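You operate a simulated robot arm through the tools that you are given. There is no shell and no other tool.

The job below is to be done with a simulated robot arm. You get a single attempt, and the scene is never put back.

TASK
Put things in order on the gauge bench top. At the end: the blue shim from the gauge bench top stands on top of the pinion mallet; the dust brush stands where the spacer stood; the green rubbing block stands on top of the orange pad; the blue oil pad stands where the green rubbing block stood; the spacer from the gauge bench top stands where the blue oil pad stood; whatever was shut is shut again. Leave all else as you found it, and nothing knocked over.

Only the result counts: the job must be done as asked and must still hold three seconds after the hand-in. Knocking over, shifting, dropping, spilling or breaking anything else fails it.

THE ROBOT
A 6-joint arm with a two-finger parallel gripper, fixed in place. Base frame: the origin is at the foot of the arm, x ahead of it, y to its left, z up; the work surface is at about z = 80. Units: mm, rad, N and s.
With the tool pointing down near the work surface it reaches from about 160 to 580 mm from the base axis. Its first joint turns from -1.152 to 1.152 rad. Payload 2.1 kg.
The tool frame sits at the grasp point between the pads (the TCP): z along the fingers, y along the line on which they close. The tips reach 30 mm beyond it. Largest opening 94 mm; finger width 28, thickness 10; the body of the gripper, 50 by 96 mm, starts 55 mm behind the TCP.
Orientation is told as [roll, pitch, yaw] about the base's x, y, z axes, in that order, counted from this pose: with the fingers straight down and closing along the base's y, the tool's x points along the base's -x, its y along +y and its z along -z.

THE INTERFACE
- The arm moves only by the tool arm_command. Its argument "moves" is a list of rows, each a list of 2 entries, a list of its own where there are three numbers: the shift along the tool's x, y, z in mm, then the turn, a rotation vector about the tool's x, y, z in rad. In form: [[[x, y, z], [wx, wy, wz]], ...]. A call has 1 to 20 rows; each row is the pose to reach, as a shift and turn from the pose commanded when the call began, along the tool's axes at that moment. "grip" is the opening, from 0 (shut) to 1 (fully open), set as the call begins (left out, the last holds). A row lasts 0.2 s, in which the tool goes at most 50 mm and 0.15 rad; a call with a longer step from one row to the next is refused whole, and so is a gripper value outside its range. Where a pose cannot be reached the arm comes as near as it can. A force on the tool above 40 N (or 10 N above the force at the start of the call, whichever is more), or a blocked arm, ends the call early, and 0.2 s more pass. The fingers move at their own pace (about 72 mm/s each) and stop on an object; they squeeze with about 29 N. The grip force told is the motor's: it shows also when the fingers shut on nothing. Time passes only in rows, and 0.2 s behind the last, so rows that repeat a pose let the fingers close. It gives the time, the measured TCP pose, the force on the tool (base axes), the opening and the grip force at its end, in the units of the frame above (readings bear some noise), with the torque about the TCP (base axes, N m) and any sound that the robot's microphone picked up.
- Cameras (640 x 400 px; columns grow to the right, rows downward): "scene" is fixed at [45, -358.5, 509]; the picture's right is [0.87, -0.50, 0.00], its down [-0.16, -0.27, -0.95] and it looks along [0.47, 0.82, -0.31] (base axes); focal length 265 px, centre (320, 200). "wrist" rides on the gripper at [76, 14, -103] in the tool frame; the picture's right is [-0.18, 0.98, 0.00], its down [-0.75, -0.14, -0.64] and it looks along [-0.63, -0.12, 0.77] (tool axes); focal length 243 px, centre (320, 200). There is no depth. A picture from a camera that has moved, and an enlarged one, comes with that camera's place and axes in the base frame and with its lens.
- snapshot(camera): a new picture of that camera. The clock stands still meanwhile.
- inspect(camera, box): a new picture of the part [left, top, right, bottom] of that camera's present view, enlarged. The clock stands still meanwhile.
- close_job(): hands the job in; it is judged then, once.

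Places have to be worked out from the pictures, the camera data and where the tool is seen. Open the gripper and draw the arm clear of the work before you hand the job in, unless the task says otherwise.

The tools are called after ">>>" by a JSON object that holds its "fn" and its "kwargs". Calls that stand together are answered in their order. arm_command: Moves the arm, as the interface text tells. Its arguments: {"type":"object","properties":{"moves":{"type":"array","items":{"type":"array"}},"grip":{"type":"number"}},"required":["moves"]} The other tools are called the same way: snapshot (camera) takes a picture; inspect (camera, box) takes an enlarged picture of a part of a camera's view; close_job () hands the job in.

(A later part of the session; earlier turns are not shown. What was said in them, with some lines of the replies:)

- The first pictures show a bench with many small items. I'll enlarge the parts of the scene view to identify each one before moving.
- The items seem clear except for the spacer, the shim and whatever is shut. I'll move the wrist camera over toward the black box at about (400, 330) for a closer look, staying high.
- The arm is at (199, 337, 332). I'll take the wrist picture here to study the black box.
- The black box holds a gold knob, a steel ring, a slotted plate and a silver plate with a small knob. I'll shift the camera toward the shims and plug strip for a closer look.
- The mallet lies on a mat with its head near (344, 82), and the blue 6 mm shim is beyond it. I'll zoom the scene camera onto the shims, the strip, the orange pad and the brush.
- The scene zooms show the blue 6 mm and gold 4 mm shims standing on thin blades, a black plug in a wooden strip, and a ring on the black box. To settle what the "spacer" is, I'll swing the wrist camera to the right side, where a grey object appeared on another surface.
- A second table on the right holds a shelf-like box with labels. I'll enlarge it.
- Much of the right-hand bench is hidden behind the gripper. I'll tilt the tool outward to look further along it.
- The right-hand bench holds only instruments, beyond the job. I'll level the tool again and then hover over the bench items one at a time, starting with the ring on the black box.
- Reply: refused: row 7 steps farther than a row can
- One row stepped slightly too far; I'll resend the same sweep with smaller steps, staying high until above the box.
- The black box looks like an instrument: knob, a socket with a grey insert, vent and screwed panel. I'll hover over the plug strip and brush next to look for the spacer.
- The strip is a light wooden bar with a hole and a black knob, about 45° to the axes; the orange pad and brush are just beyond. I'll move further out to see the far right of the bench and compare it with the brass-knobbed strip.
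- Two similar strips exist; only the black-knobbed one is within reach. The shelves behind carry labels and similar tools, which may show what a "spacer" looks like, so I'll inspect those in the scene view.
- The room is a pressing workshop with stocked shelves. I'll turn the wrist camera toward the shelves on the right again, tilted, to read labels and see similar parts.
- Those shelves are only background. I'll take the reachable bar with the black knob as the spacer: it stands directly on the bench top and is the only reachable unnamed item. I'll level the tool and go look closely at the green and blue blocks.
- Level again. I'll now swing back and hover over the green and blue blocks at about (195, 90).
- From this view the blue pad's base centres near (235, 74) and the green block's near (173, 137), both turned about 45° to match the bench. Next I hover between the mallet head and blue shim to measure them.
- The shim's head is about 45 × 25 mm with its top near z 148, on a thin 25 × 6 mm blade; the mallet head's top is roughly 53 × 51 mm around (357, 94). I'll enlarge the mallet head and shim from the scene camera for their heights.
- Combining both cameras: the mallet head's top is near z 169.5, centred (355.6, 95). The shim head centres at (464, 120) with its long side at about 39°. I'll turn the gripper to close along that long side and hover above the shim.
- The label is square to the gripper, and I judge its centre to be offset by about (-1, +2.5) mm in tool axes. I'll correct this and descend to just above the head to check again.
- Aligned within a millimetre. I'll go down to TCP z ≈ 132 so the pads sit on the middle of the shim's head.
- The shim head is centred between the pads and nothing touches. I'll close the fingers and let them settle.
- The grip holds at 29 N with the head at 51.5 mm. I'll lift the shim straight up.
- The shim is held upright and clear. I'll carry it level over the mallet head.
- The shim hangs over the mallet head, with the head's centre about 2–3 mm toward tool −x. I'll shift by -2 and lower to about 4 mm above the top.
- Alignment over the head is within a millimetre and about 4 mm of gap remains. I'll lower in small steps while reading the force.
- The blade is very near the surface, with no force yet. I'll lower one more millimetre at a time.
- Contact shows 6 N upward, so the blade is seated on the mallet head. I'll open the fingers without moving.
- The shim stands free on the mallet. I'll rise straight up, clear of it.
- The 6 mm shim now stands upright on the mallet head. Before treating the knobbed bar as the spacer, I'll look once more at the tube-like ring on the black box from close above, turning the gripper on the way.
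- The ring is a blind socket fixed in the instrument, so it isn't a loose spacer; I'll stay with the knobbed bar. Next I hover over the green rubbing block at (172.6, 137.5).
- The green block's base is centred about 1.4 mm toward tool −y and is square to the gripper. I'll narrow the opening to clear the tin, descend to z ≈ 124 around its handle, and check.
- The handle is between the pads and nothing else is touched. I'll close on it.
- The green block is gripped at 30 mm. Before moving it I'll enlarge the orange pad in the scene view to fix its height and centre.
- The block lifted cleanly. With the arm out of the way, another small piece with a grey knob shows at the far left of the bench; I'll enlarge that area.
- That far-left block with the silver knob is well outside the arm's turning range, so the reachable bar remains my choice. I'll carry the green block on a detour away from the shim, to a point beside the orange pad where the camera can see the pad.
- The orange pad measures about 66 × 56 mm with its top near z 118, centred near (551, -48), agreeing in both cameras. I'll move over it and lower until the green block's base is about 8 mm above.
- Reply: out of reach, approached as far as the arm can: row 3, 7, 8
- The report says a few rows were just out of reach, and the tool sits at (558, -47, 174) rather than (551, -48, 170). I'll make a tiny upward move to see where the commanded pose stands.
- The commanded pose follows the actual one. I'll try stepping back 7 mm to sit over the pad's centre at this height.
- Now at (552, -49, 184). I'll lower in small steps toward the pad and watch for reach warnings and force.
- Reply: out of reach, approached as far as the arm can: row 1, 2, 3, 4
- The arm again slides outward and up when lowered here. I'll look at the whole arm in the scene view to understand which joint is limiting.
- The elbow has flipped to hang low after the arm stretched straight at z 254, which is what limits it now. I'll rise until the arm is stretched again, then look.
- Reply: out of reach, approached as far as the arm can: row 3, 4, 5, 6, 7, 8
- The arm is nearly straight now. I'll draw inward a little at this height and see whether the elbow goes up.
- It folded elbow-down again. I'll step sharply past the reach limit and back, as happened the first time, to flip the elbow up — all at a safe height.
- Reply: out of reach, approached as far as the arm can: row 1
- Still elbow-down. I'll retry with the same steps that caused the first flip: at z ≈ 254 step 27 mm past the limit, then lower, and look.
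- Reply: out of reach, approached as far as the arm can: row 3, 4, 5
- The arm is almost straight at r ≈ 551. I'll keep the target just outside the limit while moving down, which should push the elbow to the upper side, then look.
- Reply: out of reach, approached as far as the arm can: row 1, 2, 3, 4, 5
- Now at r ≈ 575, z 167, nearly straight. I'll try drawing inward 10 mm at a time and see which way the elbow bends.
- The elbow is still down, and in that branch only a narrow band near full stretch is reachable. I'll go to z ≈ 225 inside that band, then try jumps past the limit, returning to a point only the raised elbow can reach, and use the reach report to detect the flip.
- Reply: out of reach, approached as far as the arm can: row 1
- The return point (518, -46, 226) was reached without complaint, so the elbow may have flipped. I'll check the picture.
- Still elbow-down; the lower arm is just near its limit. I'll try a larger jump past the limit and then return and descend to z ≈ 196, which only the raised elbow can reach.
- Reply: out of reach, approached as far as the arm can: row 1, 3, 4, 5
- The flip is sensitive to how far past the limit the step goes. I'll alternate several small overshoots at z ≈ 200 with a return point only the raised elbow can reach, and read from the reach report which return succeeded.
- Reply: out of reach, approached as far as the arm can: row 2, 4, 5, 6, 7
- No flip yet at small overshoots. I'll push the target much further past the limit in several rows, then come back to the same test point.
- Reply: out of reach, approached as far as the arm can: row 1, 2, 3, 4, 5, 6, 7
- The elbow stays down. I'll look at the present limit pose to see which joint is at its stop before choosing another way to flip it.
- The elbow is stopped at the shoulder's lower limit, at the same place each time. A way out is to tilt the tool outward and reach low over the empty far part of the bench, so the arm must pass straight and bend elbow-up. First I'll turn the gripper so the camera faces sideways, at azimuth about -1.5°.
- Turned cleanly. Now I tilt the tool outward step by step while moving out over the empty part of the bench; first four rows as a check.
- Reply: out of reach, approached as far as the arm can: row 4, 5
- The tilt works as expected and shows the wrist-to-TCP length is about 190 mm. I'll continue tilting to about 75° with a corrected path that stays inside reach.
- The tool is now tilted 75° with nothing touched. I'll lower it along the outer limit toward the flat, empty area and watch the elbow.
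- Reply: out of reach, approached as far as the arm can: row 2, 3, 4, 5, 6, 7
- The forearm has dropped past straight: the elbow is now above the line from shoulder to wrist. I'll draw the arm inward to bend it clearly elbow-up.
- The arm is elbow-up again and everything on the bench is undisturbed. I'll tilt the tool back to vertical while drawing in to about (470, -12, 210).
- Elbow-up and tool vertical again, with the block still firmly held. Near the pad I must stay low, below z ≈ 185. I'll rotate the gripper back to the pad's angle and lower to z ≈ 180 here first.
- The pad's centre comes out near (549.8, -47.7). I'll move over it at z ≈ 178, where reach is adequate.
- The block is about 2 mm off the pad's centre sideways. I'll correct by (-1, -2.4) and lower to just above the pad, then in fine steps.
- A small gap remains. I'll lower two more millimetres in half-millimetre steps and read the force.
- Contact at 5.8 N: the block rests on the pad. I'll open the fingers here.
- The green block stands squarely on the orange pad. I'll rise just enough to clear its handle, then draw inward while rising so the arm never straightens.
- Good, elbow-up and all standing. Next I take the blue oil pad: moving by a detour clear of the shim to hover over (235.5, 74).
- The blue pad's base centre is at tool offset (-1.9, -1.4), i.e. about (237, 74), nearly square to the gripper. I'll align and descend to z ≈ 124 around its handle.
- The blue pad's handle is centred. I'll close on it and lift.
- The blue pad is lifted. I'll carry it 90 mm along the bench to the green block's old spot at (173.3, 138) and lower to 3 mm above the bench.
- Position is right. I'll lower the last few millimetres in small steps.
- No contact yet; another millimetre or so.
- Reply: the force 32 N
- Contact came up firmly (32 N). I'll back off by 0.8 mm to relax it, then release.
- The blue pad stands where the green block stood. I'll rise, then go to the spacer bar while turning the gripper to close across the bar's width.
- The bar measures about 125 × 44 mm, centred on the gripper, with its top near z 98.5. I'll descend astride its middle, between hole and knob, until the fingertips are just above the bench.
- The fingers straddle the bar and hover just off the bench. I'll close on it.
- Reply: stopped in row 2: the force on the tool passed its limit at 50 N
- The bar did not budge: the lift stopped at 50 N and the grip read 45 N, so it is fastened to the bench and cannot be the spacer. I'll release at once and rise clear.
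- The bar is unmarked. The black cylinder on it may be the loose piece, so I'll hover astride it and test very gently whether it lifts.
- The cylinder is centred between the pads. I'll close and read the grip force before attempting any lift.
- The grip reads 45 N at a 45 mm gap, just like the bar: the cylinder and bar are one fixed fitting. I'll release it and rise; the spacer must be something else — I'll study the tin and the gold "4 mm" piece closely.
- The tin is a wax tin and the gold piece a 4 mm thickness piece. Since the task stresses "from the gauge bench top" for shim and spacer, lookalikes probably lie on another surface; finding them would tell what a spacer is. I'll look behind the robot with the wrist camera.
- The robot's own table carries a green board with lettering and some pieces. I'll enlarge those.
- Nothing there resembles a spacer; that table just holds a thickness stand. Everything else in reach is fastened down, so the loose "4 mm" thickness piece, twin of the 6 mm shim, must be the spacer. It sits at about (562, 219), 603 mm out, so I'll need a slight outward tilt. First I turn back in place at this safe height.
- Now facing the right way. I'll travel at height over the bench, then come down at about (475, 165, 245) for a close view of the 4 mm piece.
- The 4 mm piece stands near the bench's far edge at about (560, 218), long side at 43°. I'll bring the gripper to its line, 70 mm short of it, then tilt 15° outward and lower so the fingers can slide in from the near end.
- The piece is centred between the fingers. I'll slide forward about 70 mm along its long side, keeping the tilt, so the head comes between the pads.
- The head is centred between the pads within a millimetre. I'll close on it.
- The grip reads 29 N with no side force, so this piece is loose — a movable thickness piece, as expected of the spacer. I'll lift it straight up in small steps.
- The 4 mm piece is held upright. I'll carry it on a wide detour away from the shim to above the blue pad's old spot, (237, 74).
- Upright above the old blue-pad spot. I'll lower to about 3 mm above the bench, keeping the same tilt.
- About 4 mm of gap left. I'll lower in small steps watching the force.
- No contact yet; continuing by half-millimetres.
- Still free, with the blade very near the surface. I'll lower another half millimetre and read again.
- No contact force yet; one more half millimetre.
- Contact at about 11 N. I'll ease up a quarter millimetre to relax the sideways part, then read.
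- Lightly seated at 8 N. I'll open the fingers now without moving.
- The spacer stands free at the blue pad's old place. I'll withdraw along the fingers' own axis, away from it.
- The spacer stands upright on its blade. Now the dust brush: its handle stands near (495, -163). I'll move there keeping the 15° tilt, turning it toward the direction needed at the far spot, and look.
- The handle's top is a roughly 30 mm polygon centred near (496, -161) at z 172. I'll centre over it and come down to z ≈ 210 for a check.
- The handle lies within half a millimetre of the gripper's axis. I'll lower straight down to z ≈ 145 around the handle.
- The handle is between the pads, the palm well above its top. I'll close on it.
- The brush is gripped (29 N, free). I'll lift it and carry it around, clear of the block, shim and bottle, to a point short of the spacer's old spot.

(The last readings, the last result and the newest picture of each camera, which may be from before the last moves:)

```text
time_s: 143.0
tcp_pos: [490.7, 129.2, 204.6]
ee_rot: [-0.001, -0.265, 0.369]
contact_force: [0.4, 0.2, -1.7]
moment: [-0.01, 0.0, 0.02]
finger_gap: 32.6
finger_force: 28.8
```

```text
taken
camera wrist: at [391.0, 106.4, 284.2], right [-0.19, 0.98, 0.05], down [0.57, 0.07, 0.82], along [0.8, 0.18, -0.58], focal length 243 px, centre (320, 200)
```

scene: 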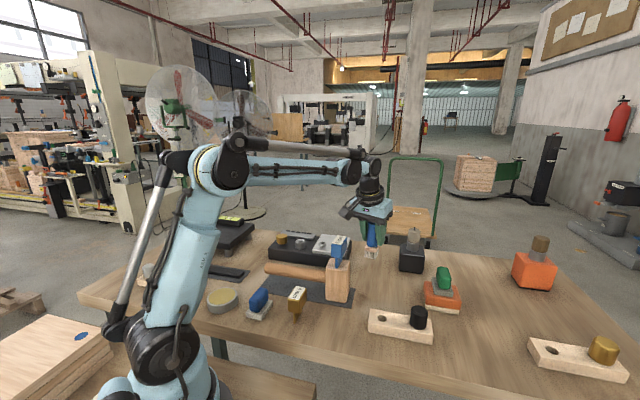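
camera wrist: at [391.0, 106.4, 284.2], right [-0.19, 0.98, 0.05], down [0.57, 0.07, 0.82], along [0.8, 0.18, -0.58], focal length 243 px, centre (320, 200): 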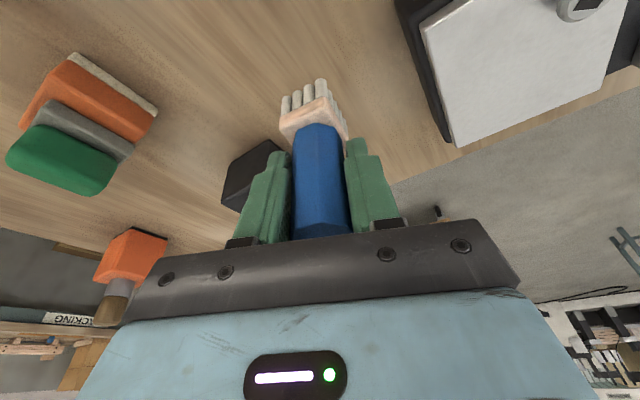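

The brush hangs upright. I'll approach the far spot, staying below z ≈ 190 there so the arm keeps its bend.

>>> {"fn": "arm_command", "kwargs": {"moves": [[[-24.6, 17.5, 17], [0, 0, 0]], [[-49.3, 34.9, 34], [0, 0, 0]], [[-67.9, 45.1, 45.8], [0, 0, 0]], [[-86.5, 55.3, 57.5], [0, 0, 0]], [[-86.5, 55.3, 57.5], [0, 0, 0]]]}}

>>> {"fn": "inspect", "kwargs": {"camera": "scene", "box": [330, 180, 450, 280]}}

>>> {"fn": "inspect", "kwargs": {"camera": "wrist", "box": [200, 50, 440, 240]}}

```text
time_s: 144.2
tcp_pos: [562.9, 216.2, 172.8]
ee_rot: [-0.003, -0.262, 0.37]
contact_force: [0.5, -0.3, -1.0]
moment: [0.05, -0.01, -0.01]
finger_gap: 32.5
finger_force: 29.8
```

```text
4.00 times, centred on (390, 230) of scene
camera zoom: at [45.0, -358.5, 509.0], right [0.87, -0.5, 0.0], down [-0.16, -0.27, -0.95], along [0.47, 0.82, -0.31], focal length 1060 px, centre (40, 80)
```

zoom: 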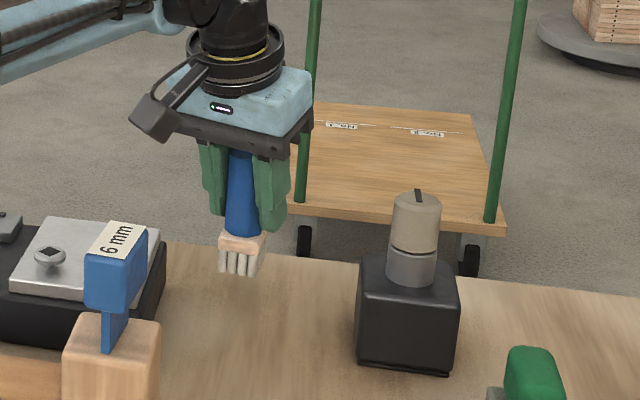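

```text
2.11 times, centred on (320, 145) of wrist
camera zoom: at [462.9, 194.2, 251.3], right [-0.19, 0.98, 0.05], down [0.57, 0.07, 0.82], along [0.8, 0.18, -0.58], focal length 511 px, centre (320, 316)
```

zoom: 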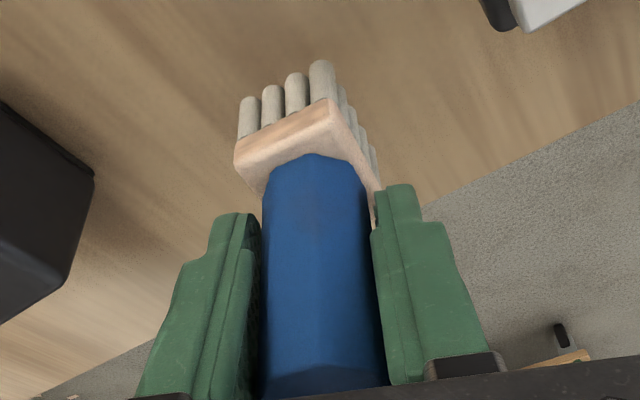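

Right over the spacer's former spot. I'll lower to about 3 mm above the bench.

>>> {"fn": "arm_command", "kwargs": {"moves": [[[2.6, 0, 9.7], [0, 0, 0]], [[5, 0, 18.3], [0, 0, 0]], [[6.2, 0, 23.2], [0, 0, 0]], [[6.2, 0, 23.2], [0, 0, 0]]]}}

>>> {"fn": "inspect", "kwargs": {"camera": "scene", "box": [340, 210, 410, 270]}}

```text
time_s: 145.2
tcp_pos: [562.6, 217.6, 147.1]
ee_rot: [-0.001, -0.265, 0.37]
contact_force: [0.4, 0.5, -1.4]
moment: [0.02, -0.02, 0.0]
finger_gap: 32.6
finger_force: 29.0
```

```text
6.67 times, centred on (375, 240) of scene
camera zoom: at [45.0, -358.5, 509.0], right [0.87, -0.5, 0.0], down [-0.16, -0.27, -0.95], along [0.47, 0.82, -0.31], focal length 1767 px, centre (-47, -67)
```

zoom: 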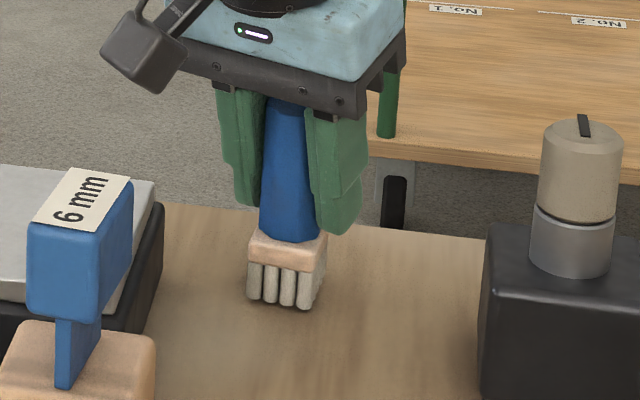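

Very near the surface. I'll lower in half-millimetre steps, reading the force.

>>> {"fn": "arm_command", "kwargs": {"moves": [[[0.13, 0, 0.48], [0, 0, 0]], [[0.26, 0, 0.97], [0, 0, 0]], [[0.26, 0, 0.97], [0, 0, 0]]]}}

```text
time_s: 146.0
tcp_pos: [562.9, 216.1, 146.7]
ee_rot: [0.001, -0.263, 0.37]
contact_force: [0.0, 0.1, -0.4]
moment: [0.0, 0.01, 0.01]
finger_gap: 32.3
finger_force: 28.7
```

No contact yet; another half millimetre or so.

>>> {"fn": "arm_command", "kwargs": {"moves": [[[0.13, 0, 0.48], [0, 0, 0]], [[0.2, 0, 0.73], [0, 0, 0]], [[0.2, 0, 0.73], [0, 0, 0]]]}}

```text
time_s: 146.8
tcp_pos: [562.5, 216.2, 147.0]
ee_rot: [0.0, -0.264, 0.369]
contact_force: [0.0, 0.6, -0.6]
moment: [-0.02, 0.03, 0.0]
finger_gap: 32.7
finger_force: 29.5
```

Still free; continuing down another 0.7 mm.

>>> {"fn": "arm_command", "kwargs": {"moves": [[[0.1, 0, 0.39], [0, 0, 0]], [[0.18, 0, 0.68], [0, 0, 0]], [[0.18, 0, 0.68], [0, 0, 0]]]}}

```text
time_s: 147.6
tcp_pos: [563.1, 215.7, 145.6]
ee_rot: [0.0, -0.263, 0.371]
contact_force: [0.0, -0.1, -0.6]
moment: [-0.01, 0.05, 0.02]
finger_gap: 32.4
finger_force: 28.9
```

No force yet; one more step of 0.6 mm.

>>> {"fn": "arm_command", "kwargs": {"moves": [[[0.08, 0, 0.3], [0, 0, 0]], [[0.16, 0, 0.58], [0, 0, 0]], [[0.16, 0, 0.58], [0, 0, 0]]]}}

```text
time_s: 148.4
tcp_pos: [562.2, 216.8, 143.4]
ee_rot: [-0.002, -0.265, 0.371]
contact_force: [0.2, 1.0, 4.2]
moment: [-0.07, -0.04, 0.01]
finger_gap: 32.2
finger_force: 29.1
```

Contact at 4 N: the brush stands on the bench. I'll open the fingers.

>>> {"fn": "arm_command", "kwargs": {"moves": [[[0, 0, 0], [0, 0, 0]], [[0, 0, 0], [0, 0, 0]], [[0, 0, 0], [0, 0, 0]]], "grip": 0.7}}

>>> {"fn": "inspect", "kwargs": {"camera": "scene", "box": [340, 205, 410, 270]}}

>>> {"fn": "inspect", "kwargs": {"camera": "wrist", "box": [200, 50, 440, 240]}}

```text
time_s: 149.2
tcp_pos: [562.4, 216.3, 145.0]
ee_rot: [0.001, -0.263, 0.371]
contact_force: [-0.5, -0.5, -1.1]
moment: [0.02, 0.06, 0.04]
finger_gap: 65.8
finger_force: 0.0
```

```text
6.15 times, centred on (375, 238) of scene
camera zoom: at [45.0, -358.5, 509.0], right [0.87, -0.5, 0.0], down [-0.16, -0.27, -0.95], along [0.47, 0.82, -0.31], focal length 1631 px, centre (-18, -31)
```

zoom: 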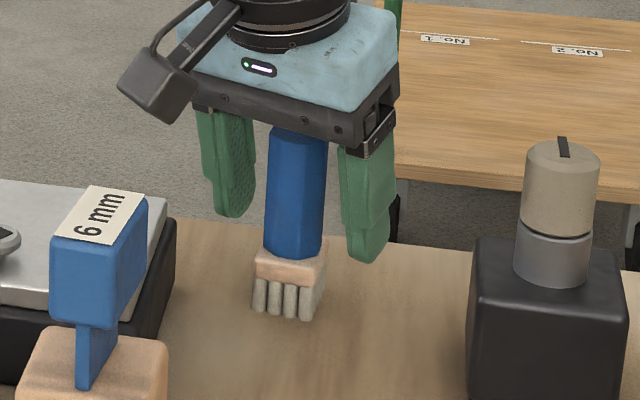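

```text
2.11 times, centred on (320, 145) of wrist
camera zoom: at [463.0, 193.2, 224.3], right [-0.19, 0.98, 0.05], down [0.57, 0.07, 0.82], along [0.8, 0.18, -0.58], focal length 511 px, centre (320, 316)
```

zoom: 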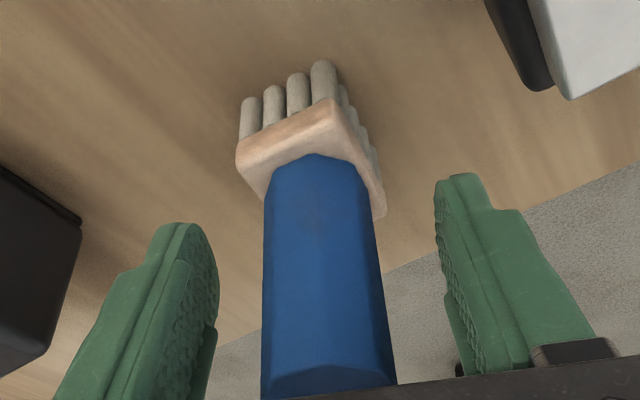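

The brush stands free where the spacer stood. I'll withdraw along the fingers' axis until clear of its handle.

>>> {"fn": "arm_command", "kwargs": {"moves": [[[0, 0, -10], [0, 0, 0]], [[0, 0, -30], [0, 0, 0]], [[0, 0, -52], [0, 0, 0]], [[0, 0, -72], [0, 0, 0]], [[0, 0, -72], [0, 0, 0]]]}}

>>> {"fn": "inspect", "kwargs": {"camera": "scene", "box": [340, 190, 420, 270]}}

```text
time_s: 150.4
tcp_pos: [545.4, 209.4, 214.7]
ee_rot: [0.001, -0.263, 0.37]
contact_force: [-0.7, 0.0, 1.0]
moment: [0.0, 0.02, -0.04]
finger_gap: 65.8
finger_force: 0.1
```

```text
5.00 times, centred on (380, 230) of scene
camera zoom: at [45.0, -358.5, 509.0], right [0.87, -0.5, 0.0], down [-0.16, -0.27, -0.95], along [0.47, 0.82, -0.31], focal length 1326 px, centre (20, 50)
```

zoom: 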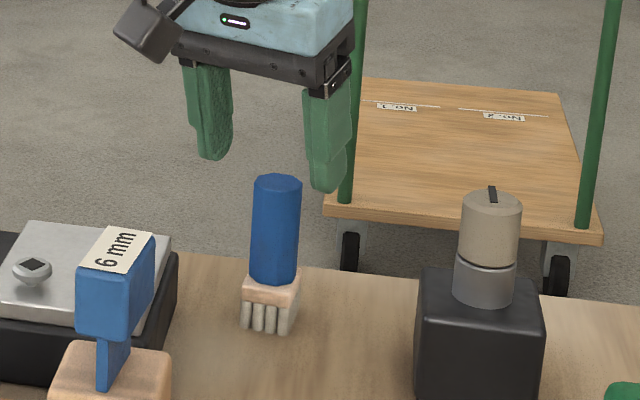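

The brush stands upright where the spacer was. I'll take the arm away by a wide path, clear of the shim, to a high parking place on the right.

>>> {"fn": "arm_command", "kwargs": {"moves": [[[25.2, -23.4, -19], [0, 0, 0]], [[50.4, -46.7, -38.1], [0, 0, 0]], [[75.6, -70, -57.1], [0, 0, 0]], [[100.8, -93.4, -76.1], [0, 0, 0]], [[124.8, -117.4, -95], [0, 0, 0]], [[148.8, -141.3, -113.9], [0, 0, 0]], [[172.7, -165.3, -132.7], [0, 0, 0]], [[196.7, -189.3, -151.6], [0, 0, 0]], [[229.3, -198.5, -178.5], [0, 0, 0]], [[261.8, -207.8, -205.4], [0, 0, 0]], [[294.4, -217, -232.3], [0, 0, 0]], [[326.9, -226.2, -259.2], [0, 0, 0]], [[326.9, -226.2, -259.2], [0, 0, 0]]], "grip": 0.8}}

>>> {"fn": "snapshot", "kwargs": {"camera": "scene"}}

>>> {"fn": "snapshot", "kwargs": {"camera": "wrist"}}

```text
time_s: 153.2
tcp_pos: [270.7, -140.4, 378.8]
ee_rot: [0.002, -0.263, 0.37]
contact_force: [-0.3, -0.7, 0.0]
moment: [0.0, -0.04, 0.01]
finger_gap: 75.1
finger_force: 0.0
```

```text
taken
```

scene: 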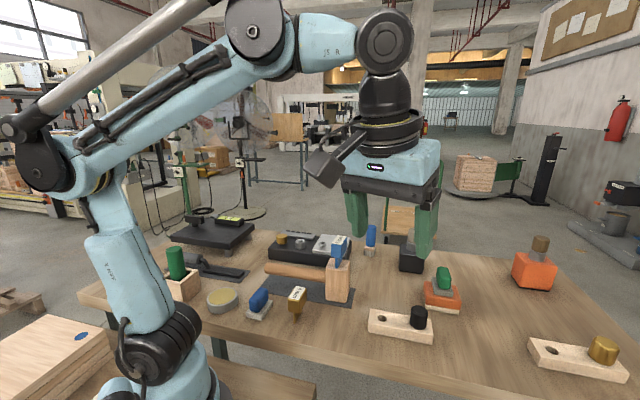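

```text
taken
camera wrist: at [171.0, -163.9, 458.0], right [-0.19, 0.98, 0.05], down [0.57, 0.07, 0.82], along [0.8, 0.18, -0.58], focal length 243 px, centre (320, 200)
```

wrist: 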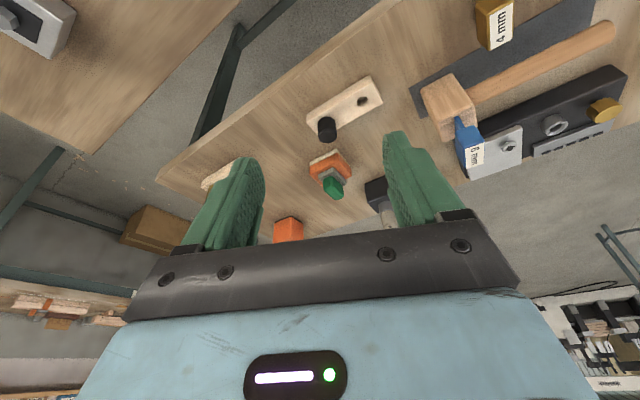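

All pieces look placed. I'll verify each with enlarged scene views before handing in.

>>> {"fn": "inspect", "kwargs": {"camera": "scene", "box": [235, 280, 315, 335]}}

>>> {"fn": "inspect", "kwargs": {"camera": "scene", "box": [260, 225, 360, 310]}}

>>> {"fn": "inspect", "kwargs": {"camera": "scene", "box": [360, 260, 480, 350]}}

>>> {"fn": "inspect", "kwargs": {"camera": "scene", "box": [340, 215, 420, 275]}}

```text
7.27 times, centred on (275, 308) of scene
camera zoom: at [45.0, -358.5, 509.0], right [0.87, -0.5, 0.0], down [-0.16, -0.27, -0.95], along [0.47, 0.82, -0.31], focal length 1928 px, centre (647, -582)
```

zoom: 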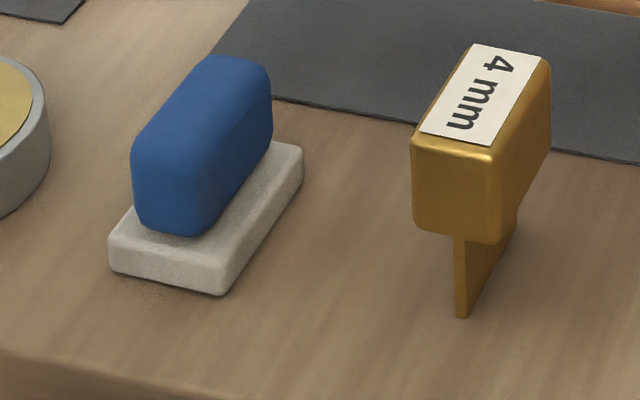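

```text
4.71 times, centred on (310, 268) of scene
camera zoom: at [45.0, -358.5, 509.0], right [0.87, -0.5, 0.0], down [-0.16, -0.27, -0.95], along [0.47, 0.82, -0.31], focal length 1248 px, centre (367, -118)
```

zoom: 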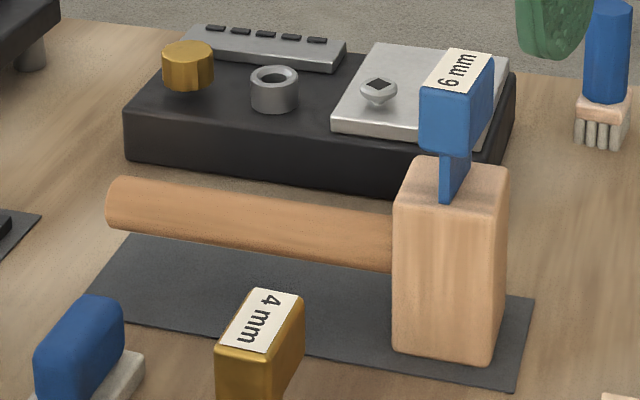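

```text
4.44 times, centred on (420, 305) of scene
camera zoom: at [45.0, -358.5, 509.0], right [0.87, -0.5, 0.0], down [-0.16, -0.27, -0.95], along [0.47, 0.82, -0.31], focal length 1178 px, centre (-124, -267)
```

zoom: 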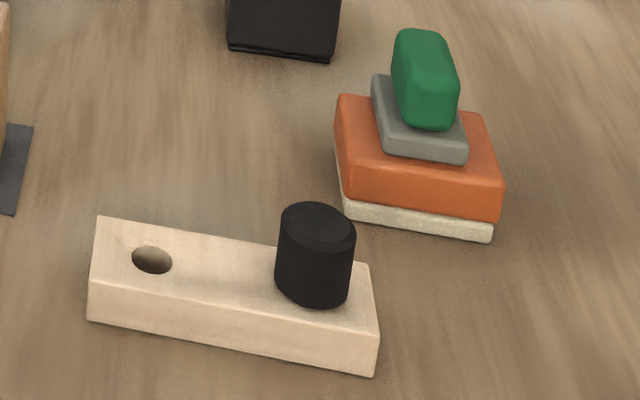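

```text
6.67 times, centred on (380, 245) of scene
camera zoom: at [45.0, -358.5, 509.0], right [0.87, -0.5, 0.0], down [-0.16, -0.27, -0.95], along [0.47, 0.82, -0.31], focal length 1767 px, centre (-80, -100)
```

zoom: 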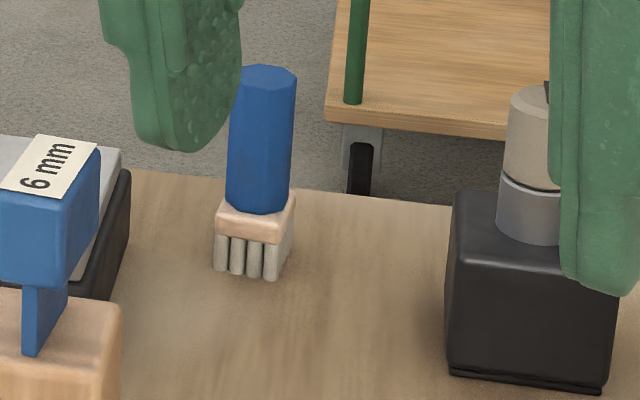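

Each item matches its goal: shim on the mallet, blue pad at the green spot, 4 mm spacer at the blue pad's spot, brush at the spacer's spot, green block on the orange pad, nothing else moved. I'll level the tool and open the gripper fully, staying high and clear.

>>> {"fn": "arm_command", "kwargs": {"moves": [[[0, 0, 0], [0, 0.13, 0]], [[0, 0, 0], [0, 0.263, 0]], [[0, 0, 0], [0, 0.263, 0]], [[0, 0, 0], [0, 0.263, 0]], [[0, 0, 0], [0, 0.263, 0]]], "grip": 1.0}}

>>> {"fn": "snapshot", "kwargs": {"camera": "scene"}}

```text
time_s: 154.4
tcp_pos: [270.4, -140.0, 378.5]
ee_rot: [0.0, 0.0, 0.37]
contact_force: [-0.4, -0.6, 0.0]
moment: [-0.03, 0.02, 0.03]
finger_gap: 94.2
finger_force: 0.1
```

```text
taken
```

scene: 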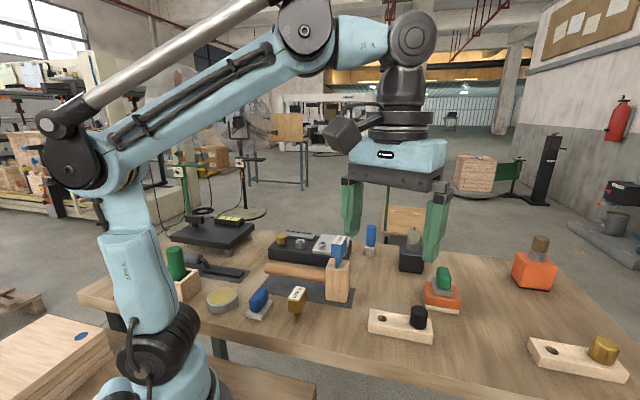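

The gripper is open, the arm is high and clear, and everything stands as placed. I'm handing the job in.

>>> {"fn": "close_job", "kwargs": {}}

```text
The job is handed in.
```

I placed all five items and handed the job in. One placement rests on a guess about which object is the spacer.

- **Blue shim:** it stands upright on the mallet head.
- **Green rubbing block:** it stands on the orange pad.
- **Blue oil pad:** it stands where the green block was.
- **Spacer:** it stands where the blue oil pad was. I took the gold piece marked "4 mm" to be the spacer. It is shaped like the blue 6 mm shim, and it was the only loose piece I could find that fitted the name. I did not try the wax tin, the one other piece I thought might be loose. If you meant something else, both this placement and the brush's are wrong.
- **Dust brush:** it stands where that gold piece was. I took the blue-handled brush to be the dust brush.

I first mistook the wooden bar with the black knob for the spacer. I gripped it twice, once on the bar and once on the knob, and tried to lift it once. It is fastened down, and it looked unmoved in the pictures afterwards.

I opened nothing, so nothing needed shutting again. In the last pictures nothing had fallen over. The other items looked where I found them, though I compared only some of them closely. The arm was clear with the gripper open.
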